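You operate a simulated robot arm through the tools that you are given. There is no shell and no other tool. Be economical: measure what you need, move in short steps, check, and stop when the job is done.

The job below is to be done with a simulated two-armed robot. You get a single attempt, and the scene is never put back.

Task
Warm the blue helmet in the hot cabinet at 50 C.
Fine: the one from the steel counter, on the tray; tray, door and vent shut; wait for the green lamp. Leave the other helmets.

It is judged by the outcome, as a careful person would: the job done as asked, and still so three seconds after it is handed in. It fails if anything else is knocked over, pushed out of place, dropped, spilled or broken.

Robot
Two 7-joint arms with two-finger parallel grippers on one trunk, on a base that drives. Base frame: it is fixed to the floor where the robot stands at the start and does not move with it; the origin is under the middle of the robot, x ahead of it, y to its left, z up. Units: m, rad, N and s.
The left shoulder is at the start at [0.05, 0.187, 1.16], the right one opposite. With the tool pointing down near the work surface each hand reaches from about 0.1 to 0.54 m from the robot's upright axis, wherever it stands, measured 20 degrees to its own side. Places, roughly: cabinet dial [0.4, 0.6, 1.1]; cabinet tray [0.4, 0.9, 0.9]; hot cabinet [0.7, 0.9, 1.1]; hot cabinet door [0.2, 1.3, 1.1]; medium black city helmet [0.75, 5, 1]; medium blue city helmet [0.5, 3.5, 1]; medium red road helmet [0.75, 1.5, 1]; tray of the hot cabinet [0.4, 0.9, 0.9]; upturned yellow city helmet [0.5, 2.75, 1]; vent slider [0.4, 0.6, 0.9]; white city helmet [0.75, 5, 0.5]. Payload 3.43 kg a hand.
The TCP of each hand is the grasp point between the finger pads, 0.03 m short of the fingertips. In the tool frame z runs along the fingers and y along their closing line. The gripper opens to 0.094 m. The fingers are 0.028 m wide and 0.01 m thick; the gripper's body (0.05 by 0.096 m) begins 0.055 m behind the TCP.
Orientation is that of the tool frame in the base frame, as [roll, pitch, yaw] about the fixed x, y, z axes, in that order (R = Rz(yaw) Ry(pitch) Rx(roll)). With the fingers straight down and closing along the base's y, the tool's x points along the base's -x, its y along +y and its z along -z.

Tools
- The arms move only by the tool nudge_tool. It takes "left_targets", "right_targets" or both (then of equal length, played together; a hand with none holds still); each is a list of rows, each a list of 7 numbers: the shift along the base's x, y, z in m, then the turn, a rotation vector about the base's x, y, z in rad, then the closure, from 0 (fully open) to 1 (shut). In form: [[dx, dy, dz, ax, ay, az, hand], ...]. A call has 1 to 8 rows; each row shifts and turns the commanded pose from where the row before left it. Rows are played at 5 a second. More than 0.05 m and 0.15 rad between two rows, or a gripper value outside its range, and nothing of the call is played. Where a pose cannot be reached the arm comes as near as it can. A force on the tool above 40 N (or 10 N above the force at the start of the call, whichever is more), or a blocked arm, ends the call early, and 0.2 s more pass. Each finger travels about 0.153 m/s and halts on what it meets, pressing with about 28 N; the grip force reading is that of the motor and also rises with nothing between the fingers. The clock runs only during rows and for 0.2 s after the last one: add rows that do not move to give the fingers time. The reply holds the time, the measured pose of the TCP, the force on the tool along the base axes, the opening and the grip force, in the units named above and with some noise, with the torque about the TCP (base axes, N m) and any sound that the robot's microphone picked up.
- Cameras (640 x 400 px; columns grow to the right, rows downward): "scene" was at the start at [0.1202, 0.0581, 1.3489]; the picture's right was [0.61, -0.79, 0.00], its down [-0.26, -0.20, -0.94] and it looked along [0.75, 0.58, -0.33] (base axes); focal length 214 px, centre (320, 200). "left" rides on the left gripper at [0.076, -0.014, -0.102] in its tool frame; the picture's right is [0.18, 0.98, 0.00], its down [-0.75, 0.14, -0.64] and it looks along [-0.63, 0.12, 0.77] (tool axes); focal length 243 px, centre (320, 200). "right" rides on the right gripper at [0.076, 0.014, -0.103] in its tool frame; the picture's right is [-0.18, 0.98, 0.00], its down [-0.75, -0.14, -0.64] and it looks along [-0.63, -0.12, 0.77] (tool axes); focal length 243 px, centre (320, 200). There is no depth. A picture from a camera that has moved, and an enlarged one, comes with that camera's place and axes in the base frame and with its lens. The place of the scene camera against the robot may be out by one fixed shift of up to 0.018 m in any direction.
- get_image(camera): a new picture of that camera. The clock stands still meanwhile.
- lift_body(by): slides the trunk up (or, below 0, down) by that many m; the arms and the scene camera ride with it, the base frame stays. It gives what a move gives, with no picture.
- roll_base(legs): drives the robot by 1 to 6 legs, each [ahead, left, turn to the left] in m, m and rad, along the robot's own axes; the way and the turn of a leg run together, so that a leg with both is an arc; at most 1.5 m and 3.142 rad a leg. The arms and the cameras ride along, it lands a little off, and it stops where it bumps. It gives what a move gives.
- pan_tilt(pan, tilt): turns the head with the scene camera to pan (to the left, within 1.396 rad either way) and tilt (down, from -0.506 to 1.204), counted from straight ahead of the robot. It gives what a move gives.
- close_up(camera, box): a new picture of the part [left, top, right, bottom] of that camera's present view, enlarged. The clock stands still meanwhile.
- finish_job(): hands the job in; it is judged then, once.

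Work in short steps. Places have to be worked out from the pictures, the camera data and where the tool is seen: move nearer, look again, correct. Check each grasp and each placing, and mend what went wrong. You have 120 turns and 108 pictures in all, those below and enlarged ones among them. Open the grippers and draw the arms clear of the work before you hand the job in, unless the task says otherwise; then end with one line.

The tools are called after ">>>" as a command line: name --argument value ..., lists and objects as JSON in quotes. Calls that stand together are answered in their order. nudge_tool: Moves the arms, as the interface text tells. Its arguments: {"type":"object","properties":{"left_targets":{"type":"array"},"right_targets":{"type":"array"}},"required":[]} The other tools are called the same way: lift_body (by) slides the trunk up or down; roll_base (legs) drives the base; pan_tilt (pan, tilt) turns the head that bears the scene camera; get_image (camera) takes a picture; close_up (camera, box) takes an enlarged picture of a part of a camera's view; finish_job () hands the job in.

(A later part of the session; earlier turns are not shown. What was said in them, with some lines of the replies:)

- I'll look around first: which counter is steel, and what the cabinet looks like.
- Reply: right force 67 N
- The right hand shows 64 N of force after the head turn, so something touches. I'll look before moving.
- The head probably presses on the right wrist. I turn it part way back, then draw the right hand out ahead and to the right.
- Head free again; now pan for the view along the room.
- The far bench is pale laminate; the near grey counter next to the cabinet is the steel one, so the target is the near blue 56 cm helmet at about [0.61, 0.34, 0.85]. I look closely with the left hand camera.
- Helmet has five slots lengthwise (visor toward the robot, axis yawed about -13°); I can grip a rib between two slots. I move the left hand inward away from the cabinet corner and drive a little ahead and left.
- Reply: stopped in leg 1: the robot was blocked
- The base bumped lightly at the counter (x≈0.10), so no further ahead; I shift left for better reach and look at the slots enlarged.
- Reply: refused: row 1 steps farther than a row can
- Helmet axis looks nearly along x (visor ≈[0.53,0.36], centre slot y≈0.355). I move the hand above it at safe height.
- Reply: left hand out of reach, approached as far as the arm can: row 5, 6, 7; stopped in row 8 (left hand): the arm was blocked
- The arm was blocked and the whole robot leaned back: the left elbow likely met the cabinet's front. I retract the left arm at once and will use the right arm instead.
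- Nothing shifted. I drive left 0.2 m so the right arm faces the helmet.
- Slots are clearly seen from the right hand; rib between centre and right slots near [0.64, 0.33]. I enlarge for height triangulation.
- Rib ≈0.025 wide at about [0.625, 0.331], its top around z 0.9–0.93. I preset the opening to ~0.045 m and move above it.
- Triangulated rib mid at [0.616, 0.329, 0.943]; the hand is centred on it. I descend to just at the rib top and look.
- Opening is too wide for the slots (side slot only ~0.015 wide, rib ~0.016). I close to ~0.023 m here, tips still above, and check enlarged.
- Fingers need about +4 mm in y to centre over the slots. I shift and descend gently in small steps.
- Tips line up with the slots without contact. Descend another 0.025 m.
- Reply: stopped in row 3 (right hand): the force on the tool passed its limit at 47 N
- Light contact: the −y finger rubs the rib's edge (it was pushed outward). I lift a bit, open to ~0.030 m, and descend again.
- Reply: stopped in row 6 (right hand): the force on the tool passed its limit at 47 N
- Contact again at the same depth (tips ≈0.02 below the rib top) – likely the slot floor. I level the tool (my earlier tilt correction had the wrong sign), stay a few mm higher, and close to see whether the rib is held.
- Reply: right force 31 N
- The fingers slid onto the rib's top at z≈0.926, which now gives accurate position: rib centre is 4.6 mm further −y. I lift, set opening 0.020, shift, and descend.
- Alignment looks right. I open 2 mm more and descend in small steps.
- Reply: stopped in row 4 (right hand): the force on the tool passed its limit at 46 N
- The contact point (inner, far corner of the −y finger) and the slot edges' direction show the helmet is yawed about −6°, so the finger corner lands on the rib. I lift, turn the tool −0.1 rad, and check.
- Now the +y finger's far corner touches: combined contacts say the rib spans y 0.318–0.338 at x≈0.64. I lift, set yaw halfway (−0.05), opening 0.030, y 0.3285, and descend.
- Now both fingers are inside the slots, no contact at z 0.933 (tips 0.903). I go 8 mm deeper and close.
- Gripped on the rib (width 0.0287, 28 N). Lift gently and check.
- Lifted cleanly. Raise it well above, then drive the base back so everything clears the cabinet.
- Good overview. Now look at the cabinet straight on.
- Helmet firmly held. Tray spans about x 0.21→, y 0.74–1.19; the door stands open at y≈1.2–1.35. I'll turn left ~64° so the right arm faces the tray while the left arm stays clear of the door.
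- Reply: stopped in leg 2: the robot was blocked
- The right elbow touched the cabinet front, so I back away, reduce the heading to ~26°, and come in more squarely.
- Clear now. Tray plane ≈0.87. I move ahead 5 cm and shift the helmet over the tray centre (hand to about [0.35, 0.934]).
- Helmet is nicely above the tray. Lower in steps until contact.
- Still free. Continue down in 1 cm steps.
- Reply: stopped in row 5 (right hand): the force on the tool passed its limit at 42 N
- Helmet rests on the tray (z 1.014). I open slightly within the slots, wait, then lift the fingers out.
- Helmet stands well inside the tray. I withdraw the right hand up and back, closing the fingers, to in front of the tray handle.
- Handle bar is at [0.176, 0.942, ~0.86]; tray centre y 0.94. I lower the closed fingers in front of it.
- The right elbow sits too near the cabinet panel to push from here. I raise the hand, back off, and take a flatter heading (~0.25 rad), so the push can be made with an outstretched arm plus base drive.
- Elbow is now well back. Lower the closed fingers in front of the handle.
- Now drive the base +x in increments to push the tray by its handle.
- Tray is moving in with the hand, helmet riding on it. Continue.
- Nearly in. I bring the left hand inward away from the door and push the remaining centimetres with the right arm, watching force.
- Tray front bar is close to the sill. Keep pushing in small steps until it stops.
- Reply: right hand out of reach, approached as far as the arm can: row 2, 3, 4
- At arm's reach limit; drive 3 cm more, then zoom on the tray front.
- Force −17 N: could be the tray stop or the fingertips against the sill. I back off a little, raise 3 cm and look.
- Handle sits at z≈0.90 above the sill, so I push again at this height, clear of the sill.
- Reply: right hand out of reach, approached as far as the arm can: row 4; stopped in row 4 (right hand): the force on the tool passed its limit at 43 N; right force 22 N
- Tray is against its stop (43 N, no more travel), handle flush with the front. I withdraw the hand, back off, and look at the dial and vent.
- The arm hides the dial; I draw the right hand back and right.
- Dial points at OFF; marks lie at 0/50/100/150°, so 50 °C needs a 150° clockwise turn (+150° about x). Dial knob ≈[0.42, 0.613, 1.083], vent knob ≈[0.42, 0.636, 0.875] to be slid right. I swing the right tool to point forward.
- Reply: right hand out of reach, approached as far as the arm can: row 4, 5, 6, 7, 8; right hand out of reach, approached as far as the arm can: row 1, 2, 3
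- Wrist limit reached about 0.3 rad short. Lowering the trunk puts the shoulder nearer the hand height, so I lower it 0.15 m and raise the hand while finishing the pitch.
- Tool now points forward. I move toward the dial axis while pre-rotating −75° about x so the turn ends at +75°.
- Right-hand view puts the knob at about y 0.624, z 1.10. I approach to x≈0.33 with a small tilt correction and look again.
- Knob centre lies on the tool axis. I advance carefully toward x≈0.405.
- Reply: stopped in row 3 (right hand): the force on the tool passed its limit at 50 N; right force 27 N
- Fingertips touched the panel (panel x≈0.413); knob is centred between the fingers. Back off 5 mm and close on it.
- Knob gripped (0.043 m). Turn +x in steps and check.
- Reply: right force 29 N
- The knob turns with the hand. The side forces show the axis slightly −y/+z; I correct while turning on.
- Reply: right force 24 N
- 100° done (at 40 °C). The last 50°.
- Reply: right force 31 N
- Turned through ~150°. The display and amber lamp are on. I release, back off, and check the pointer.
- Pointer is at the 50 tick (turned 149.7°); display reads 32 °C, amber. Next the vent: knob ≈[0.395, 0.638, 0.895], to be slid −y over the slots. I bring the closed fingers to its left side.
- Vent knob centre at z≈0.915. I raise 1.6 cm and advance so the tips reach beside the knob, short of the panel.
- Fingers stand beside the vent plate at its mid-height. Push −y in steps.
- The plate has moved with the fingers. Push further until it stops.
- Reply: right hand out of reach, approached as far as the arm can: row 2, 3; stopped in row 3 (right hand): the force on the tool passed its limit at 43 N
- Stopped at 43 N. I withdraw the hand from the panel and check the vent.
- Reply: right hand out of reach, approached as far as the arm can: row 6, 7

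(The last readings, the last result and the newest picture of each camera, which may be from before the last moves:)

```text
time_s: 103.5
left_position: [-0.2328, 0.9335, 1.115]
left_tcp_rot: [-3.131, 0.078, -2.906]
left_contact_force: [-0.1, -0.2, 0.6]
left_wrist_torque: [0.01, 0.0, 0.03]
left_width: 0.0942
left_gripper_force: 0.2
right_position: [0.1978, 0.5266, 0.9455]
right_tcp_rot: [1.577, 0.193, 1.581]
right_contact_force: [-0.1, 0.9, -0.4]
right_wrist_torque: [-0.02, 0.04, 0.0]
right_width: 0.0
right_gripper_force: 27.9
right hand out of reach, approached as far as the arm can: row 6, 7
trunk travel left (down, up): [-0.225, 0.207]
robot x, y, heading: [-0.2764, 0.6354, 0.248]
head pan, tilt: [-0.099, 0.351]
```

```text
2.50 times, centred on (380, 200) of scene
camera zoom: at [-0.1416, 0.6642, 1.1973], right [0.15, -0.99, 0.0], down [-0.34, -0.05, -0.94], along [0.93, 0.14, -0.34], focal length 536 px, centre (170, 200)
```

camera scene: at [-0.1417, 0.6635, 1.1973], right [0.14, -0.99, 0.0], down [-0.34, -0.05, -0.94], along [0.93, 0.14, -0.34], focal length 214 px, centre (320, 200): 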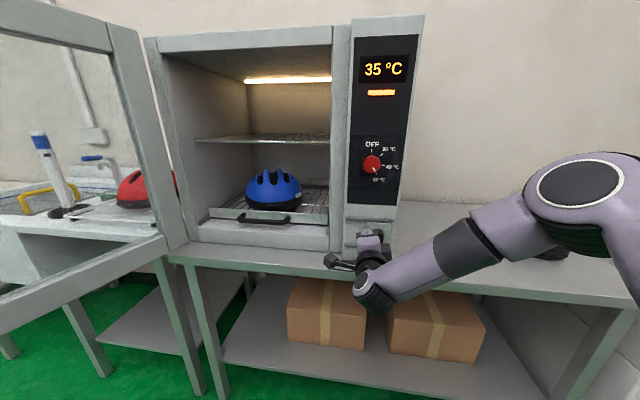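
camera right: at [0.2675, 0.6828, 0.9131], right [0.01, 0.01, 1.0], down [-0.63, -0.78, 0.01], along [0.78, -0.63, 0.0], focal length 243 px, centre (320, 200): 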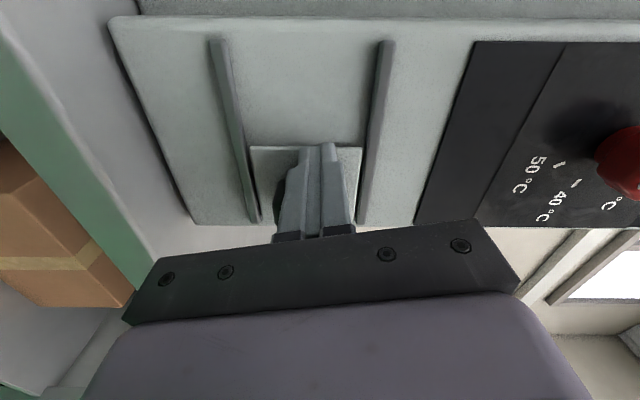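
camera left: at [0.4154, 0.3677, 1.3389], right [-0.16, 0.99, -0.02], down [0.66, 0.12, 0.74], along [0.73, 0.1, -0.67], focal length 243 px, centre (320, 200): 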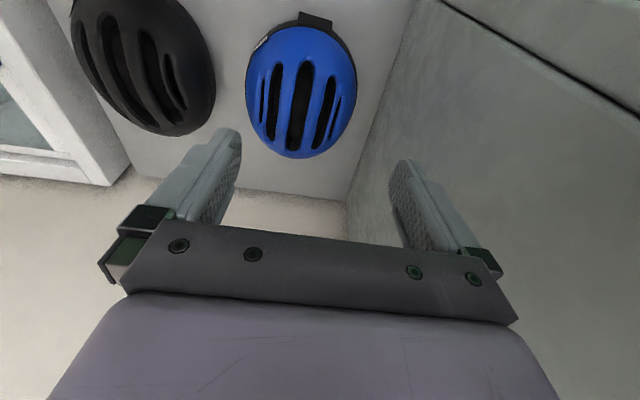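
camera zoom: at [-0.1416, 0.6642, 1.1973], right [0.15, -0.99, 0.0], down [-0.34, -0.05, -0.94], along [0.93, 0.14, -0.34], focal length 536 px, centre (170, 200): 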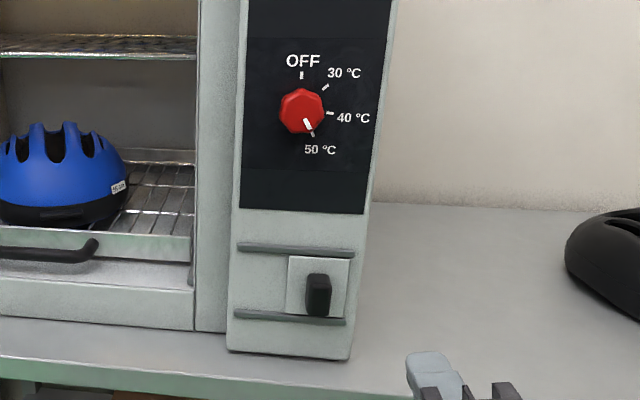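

Vent is shut and the dial is at 50 °C. Now the door: I look at it.

>>> pan_tilt --pan 0.75 --tilt 0.2

>>> get_image --camera "scene"

```text
time_s: 104.7
left_position: [-0.2339, 0.9338, 1.115]
left_tcp_rot: [-3.131, 0.079, -2.907]
left_contact_force: [0.3, 0.7, 1.2]
left_wrist_torque: [-0.01, -0.01, -0.01]
left_width: 0.0941
left_gripper_force: 0.0
right_position: [0.1967, 0.526, 0.9455]
right_tcp_rot: [1.575, 0.194, 1.58]
right_contact_force: [-0.8, 0.0, -0.5]
right_wrist_torque: [-0.01, 0.0, 0.03]
right_width: 0.0
right_gripper_force: 28.3
trunk travel left (down, up): [-0.225, 0.207]
robot x, y, heading: [-0.2795, 0.6365, 0.248]
head pan, tilt: [0.75, 0.201]
```

```text
18 pictures are left
camera scene: at [-0.1831, 0.7289, 1.2113], right [0.84, -0.54, 0.0], down [-0.11, -0.17, -0.98], along [0.53, 0.82, -0.2], focal length 214 px, centre (320, 200)
```

scene: 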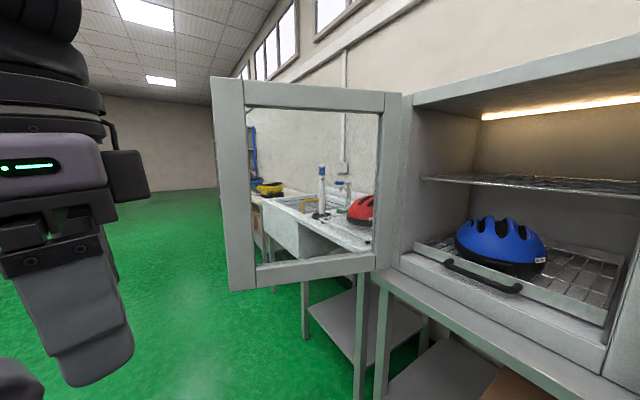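

Door's free end is at about [-0.10, 1.31], z 0.85–1.39, hinge ≈[0.40, 1.18]. I'll stand in front facing it, put the forward-pointing closed right hand behind its outer side, and sweep it by driving. First back off, square up, raise the hand.

>>> roll_base --legs '[[-0.3, 0, 0], [0, 0, -0.248], [-0.1, 0, 0]]'

>>> nudge_tool --right_targets '[[0, 0, 0.045, 0, 0, 0.124, 1], [0, 0, 0.045, 0, 0, 0.124, 1], [0, 0, 0.045, 0, 0, 0, 1], [0, 0, 0.02, 0, 0, 0, 1]]'

```text
time_s: 108.3
left_position: [-0.5527, 0.8403, 1.1151]
left_tcp_rot: [-3.131, 0.078, 3.129]
left_contact_force: [-0.7, 0.0, 0.7]
left_wrist_torque: [-0.02, 0.03, 0.03]
left_width: 0.0941
left_gripper_force: 0.1
right_position: [-0.2333, 0.3395, 0.9468]
right_tcp_rot: [1.577, 0.195, 1.332]
right_contact_force: [-0.7, -0.2, 0.2]
right_wrist_torque: [0.0, -0.03, -0.01]
right_width: 0.0001
right_gripper_force: 28.3
trunk travel left (down, up): [-0.225, 0.207]
robot x, y, heading: [-0.6705, 0.5608, 0.001]
head pan, tilt: [0.75, 0.201]
```

```text
time_s: 109.3
left_position: [-0.5522, 0.8403, 1.1163]
left_tcp_rot: [-3.131, 0.078, 3.131]
left_contact_force: [-0.4, 0.3, 0.3]
left_wrist_torque: [-0.02, 0.01, -0.01]
left_width: 0.094
left_gripper_force: 0.0
right_position: [-0.2163, 0.3584, 1.113]
right_tcp_rot: [1.575, 0.194, 1.581]
right_contact_force: [-0.2, -0.5, 0.4]
right_wrist_torque: [-0.03, 0.06, 0.0]
right_width: 0.0002
right_gripper_force: 27.2
right hand out of reach, approached as far as the arm can: row 1, 2
trunk travel left (down, up): [-0.225, 0.207]
robot x, y, heading: [-0.6674, 0.5642, -0.001]
head pan, tilt: [0.75, 0.201]
```

Hand at rel (0.45, −0.21), tips at x −0.19, clear of the door end. Strafe left 1.03 m and look.

>>> roll_base --legs '[[-0.02, 1.04, 0]]'

>>> pan_tilt --pan -0.4 --tilt 0.35

>>> get_image --camera "scene"

```text
time_s: 118.6
left_position: [-0.565, 1.8618, 1.1148]
left_tcp_rot: [-3.128, 0.078, 3.123]
left_contact_force: [-1.3, 0.8, 1.5]
left_wrist_torque: [-0.01, 0.0, 0.0]
left_width: 0.0942
left_gripper_force: 0.1
right_position: [-0.2333, 1.3771, 1.1124]
right_tcp_rot: [1.577, 0.195, 1.573]
right_contact_force: [-0.1, -0.4, 0.6]
right_wrist_torque: [0.0, 0.01, -0.03]
right_width: 0.0002
right_gripper_force: 27.9
trunk travel left (down, up): [-0.225, 0.207]
robot x, y, heading: [-0.6846, 1.5859, -0.009]
head pan, tilt: [0.75, 0.201]
```

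```text
time_s: 120.0
left_position: [-0.5645, 1.8607, 1.114]
left_tcp_rot: [-3.13, 0.079, 3.122]
left_contact_force: [0.0, 0.5, -0.1]
left_wrist_torque: [0.01, 0.01, 0.0]
left_width: 0.094
left_gripper_force: 0.0
right_position: [-0.2341, 1.3777, 1.1119]
right_tcp_rot: [1.577, 0.192, 1.573]
right_contact_force: [-0.2, 0.1, 0.3]
right_wrist_torque: [0.01, 0.0, 0.01]
right_width: 0.0
right_gripper_force: 28.0
trunk travel left (down, up): [-0.225, 0.207]
robot x, y, heading: [-0.6795, 1.5842, -0.009]
head pan, tilt: [-0.4, 0.351]
```

```text
17 pictures are left
camera scene: at [-0.5507, 1.5475, 1.1973], right [-0.4, -0.92, 0.0], down [-0.32, 0.14, -0.94], along [0.86, -0.37, -0.34], focal length 214 px, centre (320, 200)
```

scene: 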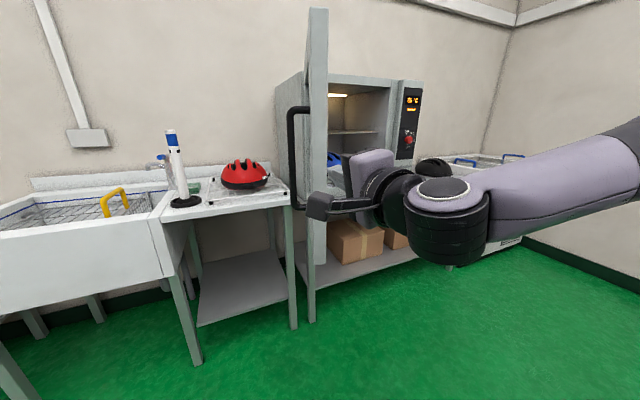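

The door has a black handle bow on its outer face (out to y≈1.42). I shift 10 cm further left, then drive ahead to place the fingers outside that bow.

>>> roll_base --legs '[[0, 0.1, 0], [0.18, 0, 0]]'

>>> get_image --camera "scene"

>>> get_image --camera "right"

```text
time_s: 122.7
left_position: [-0.3823, 1.9621, 1.1151]
left_tcp_rot: [-3.131, 0.077, 3.121]
left_contact_force: [0.0, 0.1, 0.0]
left_wrist_torque: [-0.01, 0.0, 0.02]
left_width: 0.094
left_gripper_force: 0.1
right_position: [-0.0503, 1.4773, 1.1119]
right_tcp_rot: [1.575, 0.193, 1.571]
right_contact_force: [-0.3, -0.4, 0.2]
right_wrist_torque: [-0.02, 0.01, 0.04]
right_width: 0.0001
right_gripper_force: 27.8
trunk travel left (down, up): [-0.225, 0.207]
robot x, y, heading: [-0.5012, 1.6808, -0.013]
head pan, tilt: [-0.4, 0.351]
```

```text
16 pictures are left
camera scene: at [-0.3685, 1.6475, 1.1972], right [-0.4, -0.92, 0.0], down [-0.32, 0.14, -0.94], along [0.86, -0.37, -0.34], focal length 214 px, centre (320, 200)
```

scene: 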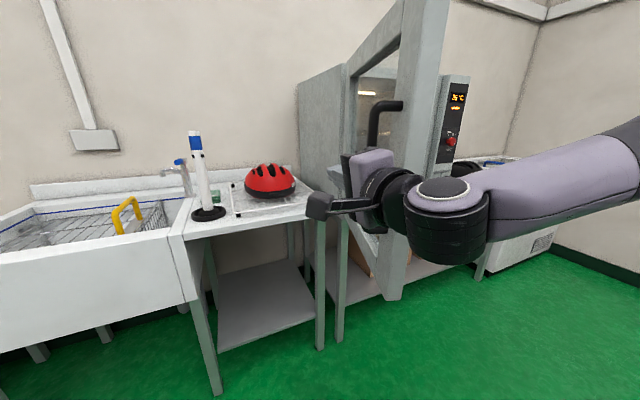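

```text
15 pictures are left
camera right: at [-0.1535, 1.5553, 1.1116], right [0.01, 0.01, 1.0], down [-0.64, -0.77, 0.01], along [0.77, -0.64, 0.0], focal length 243 px, centre (320, 200)
```

right: 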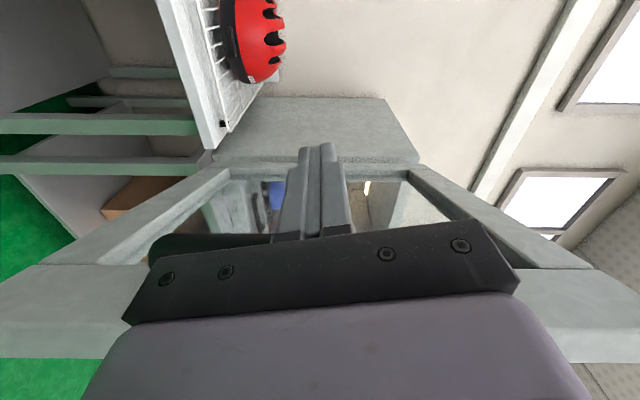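

Hand is outside the door. Drive right 0.25 m to sweep it.

>>> roll_base --legs '[[0, -0.22, 0]]'

>>> get_image --camera "scene"

```text
time_s: 124.5
left_position: [-0.3836, 1.8284, 1.1133]
left_tcp_rot: [-3.129, 0.08, 3.119]
left_contact_force: [-0.7, 0.4, 0.1]
left_wrist_torque: [0.0, 0.0, -0.05]
left_width: 0.094
left_gripper_force: 0.0
right_position: [-0.0566, 1.3469, 1.1101]
right_tcp_rot: [1.583, 0.198, 1.585]
right_contact_force: [0.1, 0.5, 1.3]
right_wrist_torque: [0.0, 0.03, 0.0]
right_width: 0.0
right_gripper_force: 28.3
trunk travel left (down, up): [-0.225, 0.207]
robot x, y, heading: [-0.5, 1.5483, -0.017]
head pan, tilt: [-0.4, 0.351]
stopped in leg 1: the force on the tool passed its limit at 47 N (the readings are from after the stop); the commanded pose is now the measured one
```

```text
14 pictures are left
camera scene: at [-0.3705, 1.514, 1.1973], right [-0.4, -0.92, 0.0], down [-0.32, 0.14, -0.94], along [0.86, -0.38, -0.34], focal length 214 px, centre (320, 200)
```

scene: 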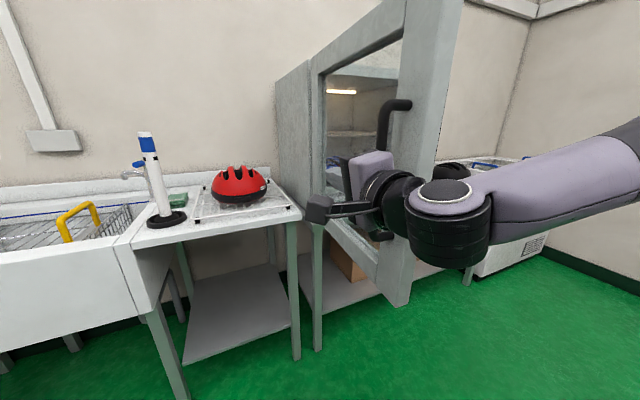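

The door moves (free end now y≈1.24). Continue in shorter legs.

>>> roll_base --legs '[[0, -0.08, 0], [0, -0.08, 0], [0, -0.08, 0], [0, -0.08, 0]]'

>>> get_image --camera "scene"

```text
time_s: 128.8
left_position: [-0.3873, 1.5038, 1.1147]
left_tcp_rot: [-3.13, 0.078, 3.121]
left_contact_force: [0.6, -0.6, -0.2]
left_wrist_torque: [-0.02, 0.0, -0.01]
left_width: 0.0939
left_gripper_force: 0.1
right_position: [-0.0598, 1.023, 1.1094]
right_tcp_rot: [1.582, 0.198, 1.585]
right_contact_force: [0.4, -0.6, -0.6]
right_wrist_torque: [-0.02, 0.01, 0.0]
right_width: 0.0
right_gripper_force: 27.7
trunk travel left (down, up): [-0.225, 0.207]
robot x, y, heading: [-0.5052, 1.2237, -0.007]
head pan, tilt: [-0.4, 0.351]
```

```text
13 pictures are left
camera scene: at [-0.3743, 1.1899, 1.1973], right [-0.4, -0.92, 0.0], down [-0.32, 0.14, -0.94], along [0.86, -0.37, -0.34], focal length 214 px, centre (320, 200)
```

scene: 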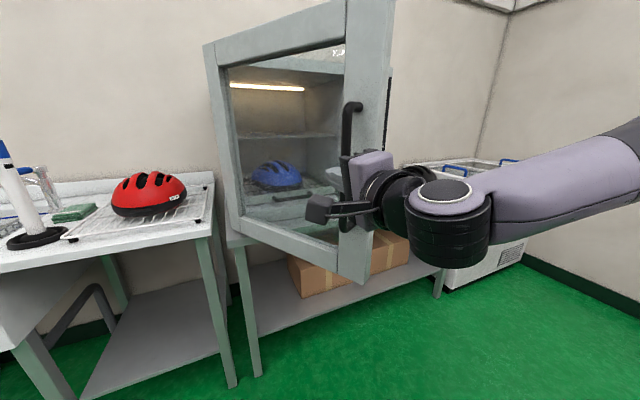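

Door now ~40° swung, hand on the handle. I follow the arc with two diagonal legs.

>>> roll_base --legs '[[0.062, -0.115, 0], [0.09, -0.085, 0]]'

>>> get_image --camera "scene"

```text
time_s: 131.5
left_position: [-0.2348, 1.3021, 1.1141]
left_tcp_rot: [-3.13, 0.078, 3.118]
left_contact_force: [0.4, 0.1, 0.0]
left_wrist_torque: [-0.01, -0.01, -0.02]
left_width: 0.094
left_gripper_force: 0.1
right_position: [0.0912, 0.8201, 1.1086]
right_tcp_rot: [1.582, 0.197, 1.583]
right_contact_force: [0.1, 0.5, 1.1]
right_wrist_torque: [0.04, 0.04, -0.02]
right_width: 0.0001
right_gripper_force: 27.9
trunk travel left (down, up): [-0.225, 0.207]
robot x, y, heading: [-0.357, 1.0244, -0.011]
head pan, tilt: [-0.4, 0.351]
```

```text
12 pictures are left
camera scene: at [-0.2223, 0.9876, 1.1973], right [-0.4, -0.92, 0.0], down [-0.31, 0.14, -0.94], along [0.86, -0.38, -0.34], focal length 214 px, centre (320, 200)
```

scene: 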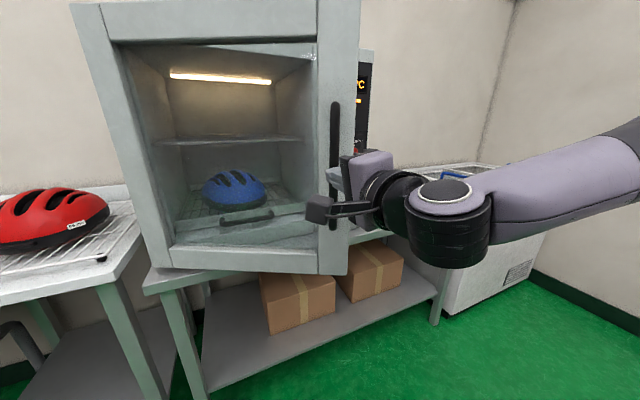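

Door is about 60° swung. I back off, shift to the stile (y≈0.735), and push ahead.

>>> roll_base --legs '[[-0.08, 0, 0], [0, -0.08, 0], [0.18, 0, 0]]'

>>> get_image --camera "scene"

```text
time_s: 134.6
left_position: [-0.1329, 1.2201, 1.1154]
left_tcp_rot: [-3.13, 0.08, 3.119]
left_contact_force: [0.3, 0.8, -0.2]
left_wrist_torque: [-0.01, -0.01, 0.01]
left_width: 0.0939
left_gripper_force: 0.1
right_position: [0.1926, 0.7396, 1.109]
right_tcp_rot: [1.582, 0.197, 1.585]
right_contact_force: [-0.1, 0.5, 0.7]
right_wrist_torque: [-0.04, 0.03, 0.01]
right_width: 0.0
right_gripper_force: 27.9
trunk travel left (down, up): [-0.225, 0.207]
robot x, y, heading: [-0.255, 0.9433, -0.014]
head pan, tilt: [-0.4, 0.351]
```

```text
11 pictures are left
camera scene: at [-0.1212, 0.906, 1.1972], right [-0.4, -0.92, 0.0], down [-0.32, 0.14, -0.94], along [0.86, -0.38, -0.34], focal length 214 px, centre (320, 200)
```

scene: 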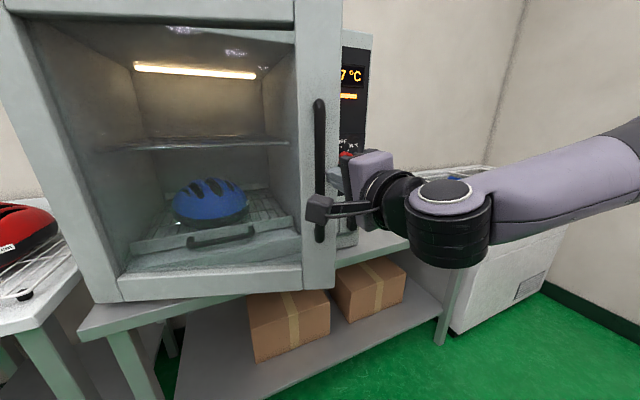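

Keep pushing ahead on the stile/handle.

>>> roll_base --legs '[[0, 0.01, 0], [0.08, 0, 0], [0.04, -0.01, 0]]'

>>> get_image --camera "scene"

```text
time_s: 135.8
left_position: [-0.1282, 1.2283, 1.1163]
left_tcp_rot: [-3.13, 0.082, 3.114]
left_contact_force: [0.2, 0.4, -0.1]
left_wrist_torque: [-0.01, -0.02, -0.04]
left_width: 0.094
left_gripper_force: 0.0
right_position: [0.1984, 0.7371, 1.1085]
right_tcp_rot: [1.584, 0.19, 1.547]
right_contact_force: [-3.3, -8.2, 1.4]
right_wrist_torque: [0.08, -0.03, -0.13]
right_width: 0.0002
right_gripper_force: 27.9
trunk travel left (down, up): [-0.225, 0.207]
robot x, y, heading: [-0.2484, 0.9529, -0.015]
head pan, tilt: [-0.4, 0.351]
stopped in leg 2: the force on the tool passed its limit at 46 N (the readings are from after the stop); the commanded pose is now the measured one
```

```text
10 pictures are left
camera scene: at [-0.116, 0.9139, 1.1973], right [-0.4, -0.91, 0.0], down [-0.31, 0.14, -0.94], along [0.86, -0.38, -0.34], focal length 214 px, centre (320, 200)
```

scene: 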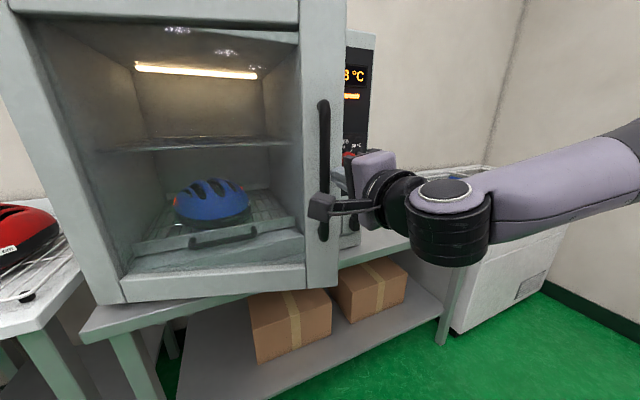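

The force is along the door's length, so the fingers met its end edge. I back off 8 cm, shift 6 cm left, and push again.

>>> roll_base --legs '[[-0.08, -0.005, 0], [0, 0.07, 0], [0.14, 0, 0]]'

>>> get_image --camera "scene"

```text
time_s: 138.7
left_position: [-0.0647, 1.2914, 1.115]
left_tcp_rot: [-3.13, 0.08, 3.111]
left_contact_force: [-0.3, -0.6, -0.1]
left_wrist_torque: [0.02, 0.0, 0.0]
left_width: 0.0938
left_gripper_force: 0.1
right_position: [0.2594, 0.8026, 1.1084]
right_tcp_rot: [1.585, 0.193, 1.552]
right_contact_force: [-0.5, 0.1, -0.3]
right_wrist_torque: [0.0, -0.03, 0.0]
right_width: 0.0003
right_gripper_force: 28.2
trunk travel left (down, up): [-0.225, 0.207]
robot x, y, heading: [-0.1855, 1.0148, -0.015]
head pan, tilt: [-0.4, 0.351]
```

```text
9 pictures are left
camera scene: at [-0.0538, 0.9783, 1.1972], right [-0.41, -0.91, 0.0], down [-0.31, 0.14, -0.94], along [0.86, -0.38, -0.34], focal length 214 px, centre (320, 200)
```

scene: 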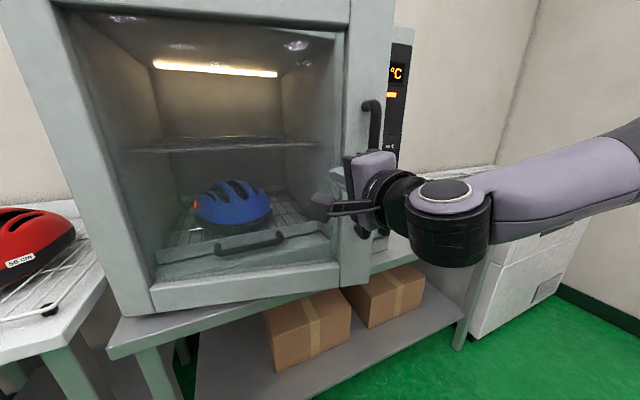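

Now it's on the stile. Push on.

>>> roll_base --legs '[[0.06, 0, 0], [0.05, 0, 0]]'

>>> get_image --camera "scene"

```text
time_s: 140.2
left_position: [0.0461, 1.2908, 1.115]
left_tcp_rot: [-3.129, 0.08, 3.112]
left_contact_force: [-0.8, 0.1, -0.4]
left_wrist_torque: [-0.01, 0.02, 0.0]
left_width: 0.094
left_gripper_force: 0.0
right_position: [0.3715, 0.8011, 1.1082]
right_tcp_rot: [1.585, 0.192, 1.55]
right_contact_force: [-0.3, -0.4, 0.7]
right_wrist_torque: [0.01, 0.01, -0.01]
right_width: 0.0
right_gripper_force: 27.7
trunk travel left (down, up): [-0.225, 0.207]
robot x, y, heading: [-0.0752, 1.0147, -0.018]
head pan, tilt: [-0.4, 0.351]
```

```text
8 pictures are left
camera scene: at [0.057, 0.9763, 1.1972], right [-0.41, -0.91, 0.0], down [-0.31, 0.14, -0.94], along [0.86, -0.38, -0.34], focal length 214 px, centre (320, 200)
```

scene: 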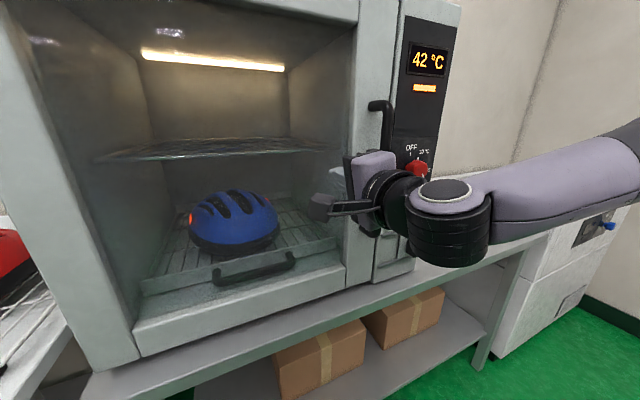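

Nearly shut; 42 °C. Push the last bit with the arm, watching force and sound.

>>> nudge_tool --right_targets '[[0.01, 0, 0, 0, 0, 0, 1], [0.01, 0, 0, 0, 0, 0, 1], [0.01, 0, 0, 0, 0, 0, 1], [0.01, 0, 0, 0, 0, 0, 1], [0.01, 0, 0, 0, 0, 0, 1], [0.01, 0, 0, 0, 0, 0, 1]]'

```text
time_s: 141.1
left_position: [0.0433, 1.2889, 1.1152]
left_tcp_rot: [-3.131, 0.085, 3.11]
left_contact_force: [0.1, -0.5, -0.6]
left_wrist_torque: [0.04, 0.0, -0.01]
left_width: 0.094
left_gripper_force: 0.0
right_position: [0.3994, 0.8018, 1.1091]
right_tcp_rot: [1.582, 0.192, 1.558]
right_contact_force: [-26.6, -6.0, 1.4]
right_wrist_torque: [0.09, -0.08, 0.17]
right_width: 0.0001
right_gripper_force: 28.1
trunk travel left (down, up): [-0.225, 0.207]
robot x, y, heading: [-0.0767, 1.014, -0.023]
head pan, tilt: [-0.4, 0.351]
stopped in row 4 (right hand): the force on the tool passed its limit at 54 N (the readings are from after the stop); the commanded pose is now the measured one
```

Firm stop at 54 N. I withdraw arm and base and check the door.

>>> roll_base --legs '[[-0.35, 0, 0]]'

>>> pan_tilt --pan -0.25 --tilt 0.2

>>> get_image --camera "scene"

```text
time_s: 143.4
left_position: [-0.3055, 1.2965, 1.1149]
left_tcp_rot: [-3.128, 0.079, 3.113]
left_contact_force: [0.2, -0.6, -0.7]
left_wrist_torque: [0.02, -0.03, -0.01]
left_width: 0.0938
left_gripper_force: 0.2
right_position: [0.0528, 0.8091, 1.1066]
right_tcp_rot: [1.59, 0.193, 1.559]
right_contact_force: [-0.1, 0.4, 0.1]
right_wrist_torque: [0.02, -0.04, 0.01]
right_width: 0.0
right_gripper_force: 28.7
trunk travel left (down, up): [-0.225, 0.207]
robot x, y, heading: [-0.4254, 1.0235, -0.015]
head pan, tilt: [-0.4, 0.351]
```

```text
time_s: 144.1
left_position: [-0.3057, 1.2969, 1.115]
left_tcp_rot: [-3.131, 0.08, 3.111]
left_contact_force: [0.9, 0.0, 0.4]
left_wrist_torque: [-0.03, 0.0, 0.01]
left_width: 0.094
left_gripper_force: 0.1
right_position: [0.0527, 0.8091, 1.1062]
right_tcp_rot: [1.59, 0.194, 1.558]
right_contact_force: [0.8, -0.1, -0.3]
right_wrist_torque: [0.01, 0.03, 0.0]
right_width: 0.0002
right_gripper_force: 27.9
trunk travel left (down, up): [-0.225, 0.207]
robot x, y, heading: [-0.4302, 1.0173, -0.02]
head pan, tilt: [-0.25, 0.201]
```

```text
7 pictures are left
camera scene: at [-0.2904, 0.9959, 1.2113], right [-0.27, -0.96, 0.0], down [-0.19, 0.05, -0.98], along [0.94, -0.26, -0.2], focal length 214 px, centre (320, 200)
```

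scene: 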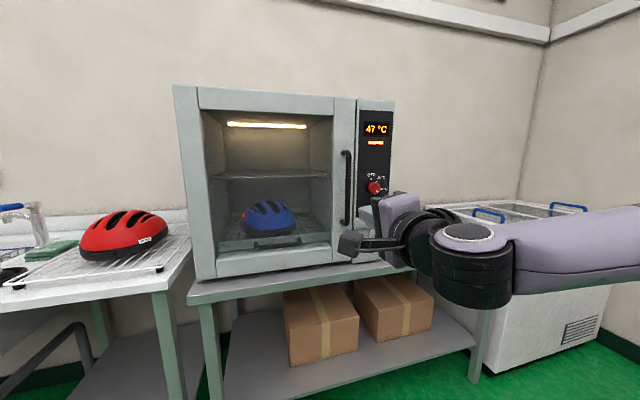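

The door is flush shut; 47 °C and rising. I open the gripper, draw the arm clear, and wait.

>>> nudge_tool --right_targets '[[-0.03, -0.03, 0, 0, 0, 0, 0.5], [-0.02, -0.04, 0, 0, 0, 0, 0], [0, -0.045, 0, 0, 0, 0, 0], [0, -0.04, 0, 0, 0, 0, 0], [0, 0, 0, 0, 0, 0, 0], [0, 0, 0, 0, 0, 0, 0], [0, 0, 0, 0, 0, 0, 0], [0, 0, 0, 0, 0, 0, 0]]'

>>> roll_base --legs '[[-0.1, 0, 0]]'

>>> nudge_tool --right_targets '[[0, 0, 0, 0, 0, 0, 0], [0, 0, 0, 0, 0, 0, 0], [0, 0, 0, 0, 0, 0, 0], [0, 0, 0, 0, 0, 0, 0], [0, 0, 0, 0, 0, 0, 0], [0, 0, 0, 0, 0, 0, 0], [0, 0, 0, 0, 0, 0, 0], [0, 0, 0, 0, 0, 0, 0]]'

>>> nudge_tool --right_targets '[[0, 0, 0, 0, 0, 0, 0], [0, 0, 0, 0, 0, 0, 0], [0, 0, 0, 0, 0, 0, 0], [0, 0, 0, 0, 0, 0, 0], [0, 0, 0, 0, 0, 0, 0], [0, 0, 0, 0, 0, 0, 0], [0, 0, 0, 0, 0, 0, 0], [0, 0, 0, 0, 0, 0, 0]]'

>>> nudge_tool --right_targets '[[0, 0, 0, 0, 0, 0, 0], [0, 0, 0, 0, 0, 0, 0], [0, 0, 0, 0, 0, 0, 0], [0, 0, 0, 0, 0, 0, 0], [0, 0, 0, 0, 0, 0, 0], [0, 0, 0, 0, 0, 0, 0], [0, 0, 0, 0, 0, 0, 0], [0, 0, 0, 0, 0, 0, 0]]'

>>> close_up --camera "scene" --box '[170, 70, 430, 310]'

```text
time_s: 145.9
left_position: [-0.3055, 1.2968, 1.1149]
left_tcp_rot: [-3.129, 0.081, 3.111]
left_contact_force: [-0.5, -0.8, -0.8]
left_wrist_torque: [0.02, 0.0, -0.01]
left_width: 0.0939
left_gripper_force: 0.1
right_position: [0.0026, 0.6548, 1.1054]
right_tcp_rot: [1.589, 0.194, 1.558]
right_contact_force: [0.7, -0.1, -0.3]
right_wrist_torque: [0.0, 0.02, 0.01]
right_width: 0.0941
right_gripper_force: 0.1
trunk travel left (down, up): [-0.225, 0.207]
robot x, y, heading: [-0.4272, 1.0196, -0.021]
head pan, tilt: [-0.25, 0.201]
```

```text
time_s: 147.1
left_position: [-0.4039, 1.2972, 1.1151]
left_tcp_rot: [-3.13, 0.082, 3.111]
left_contact_force: [-0.1, 0.3, 0.7]
left_wrist_torque: [-0.03, -0.04, 0.0]
left_width: 0.0941
left_gripper_force: 0.0
right_position: [-0.0975, 0.6559, 1.1049]
right_tcp_rot: [1.591, 0.193, 1.555]
right_contact_force: [0.3, 0.0, 0.6]
right_wrist_torque: [0.0, 0.01, 0.02]
right_width: 0.0941
right_gripper_force: 0.1
trunk travel left (down, up): [-0.225, 0.207]
robot x, y, heading: [-0.5239, 1.0228, -0.023]
head pan, tilt: [-0.25, 0.201]
```

```text
time_s: 148.8
left_position: [-0.4032, 1.2992, 1.1146]
left_tcp_rot: [-3.13, 0.082, 3.112]
left_contact_force: [-0.4, 0.6, 0.1]
left_wrist_torque: [-0.03, -0.03, 0.02]
left_width: 0.0941
left_gripper_force: 0.0
right_position: [-0.0971, 0.6564, 1.1051]
right_tcp_rot: [1.59, 0.193, 1.557]
right_contact_force: [0.8, 0.0, 0.4]
right_wrist_torque: [-0.03, -0.01, 0.01]
right_width: 0.094
right_gripper_force: 0.0
trunk travel left (down, up): [-0.225, 0.207]
robot x, y, heading: [-0.5264, 1.0254, -0.023]
head pan, tilt: [-0.25, 0.201]
```

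```text
time_s: 150.7
left_position: [-0.4023, 1.3001, 1.1151]
left_tcp_rot: [-3.129, 0.08, 3.11]
left_contact_force: [-0.6, -0.6, -0.3]
left_wrist_torque: [0.0, -0.02, -0.03]
left_width: 0.094
left_gripper_force: 0.0
right_position: [-0.0966, 0.6553, 1.1055]
right_tcp_rot: [1.591, 0.193, 1.557]
right_contact_force: [0.8, 0.1, 0.2]
right_wrist_torque: [0.0, 0.0, -0.03]
right_width: 0.0941
right_gripper_force: 0.1
trunk travel left (down, up): [-0.225, 0.207]
robot x, y, heading: [-0.5252, 1.0212, -0.021]
head pan, tilt: [-0.25, 0.201]
```

```text
time_s: 152.4
left_position: [-0.4047, 1.2987, 1.1156]
left_tcp_rot: [-3.129, 0.081, 3.109]
left_contact_force: [0.8, -0.3, -0.3]
left_wrist_torque: [-0.01, -0.01, 0.02]
left_width: 0.0941
left_gripper_force: 0.0
right_position: [-0.0972, 0.6561, 1.1041]
right_tcp_rot: [1.589, 0.195, 1.556]
right_contact_force: [-0.1, 0.5, 0.5]
right_wrist_torque: [0.0, -0.01, -0.01]
right_width: 0.0944
right_gripper_force: 0.1
trunk travel left (down, up): [-0.225, 0.207]
robot x, y, heading: [-0.5246, 1.0261, -0.02]
head pan, tilt: [-0.25, 0.201]
```

```text
1.67 times, centred on (300, 190) of scene
camera zoom: at [-0.3883, 0.9977, 1.2113], right [-0.27, -0.96, 0.0], down [-0.19, 0.05, -0.98], along [0.94, -0.26, -0.2], focal length 358 px, centre (353, 217)
```

zoom: 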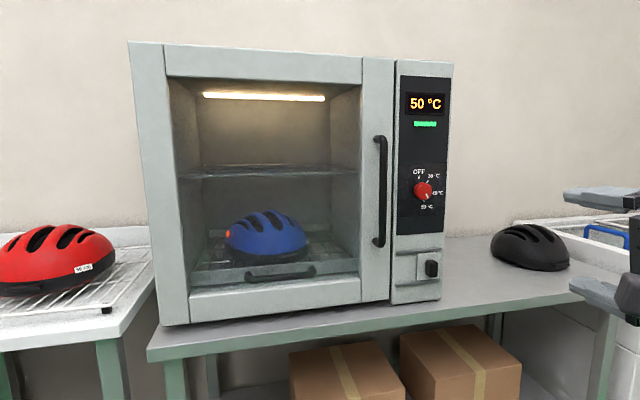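

Green lamp lit at 50 °C; tray, door and vent are shut, the other helmets are in place, both grippers are open and clear. Handing in.

>>> finish_job

```text
The job is handed in.
```

The blue helmet from the steel counter is on the tray in the hot cabinet at 50 °C, with the tray, door and vent shut and the green lamp on.
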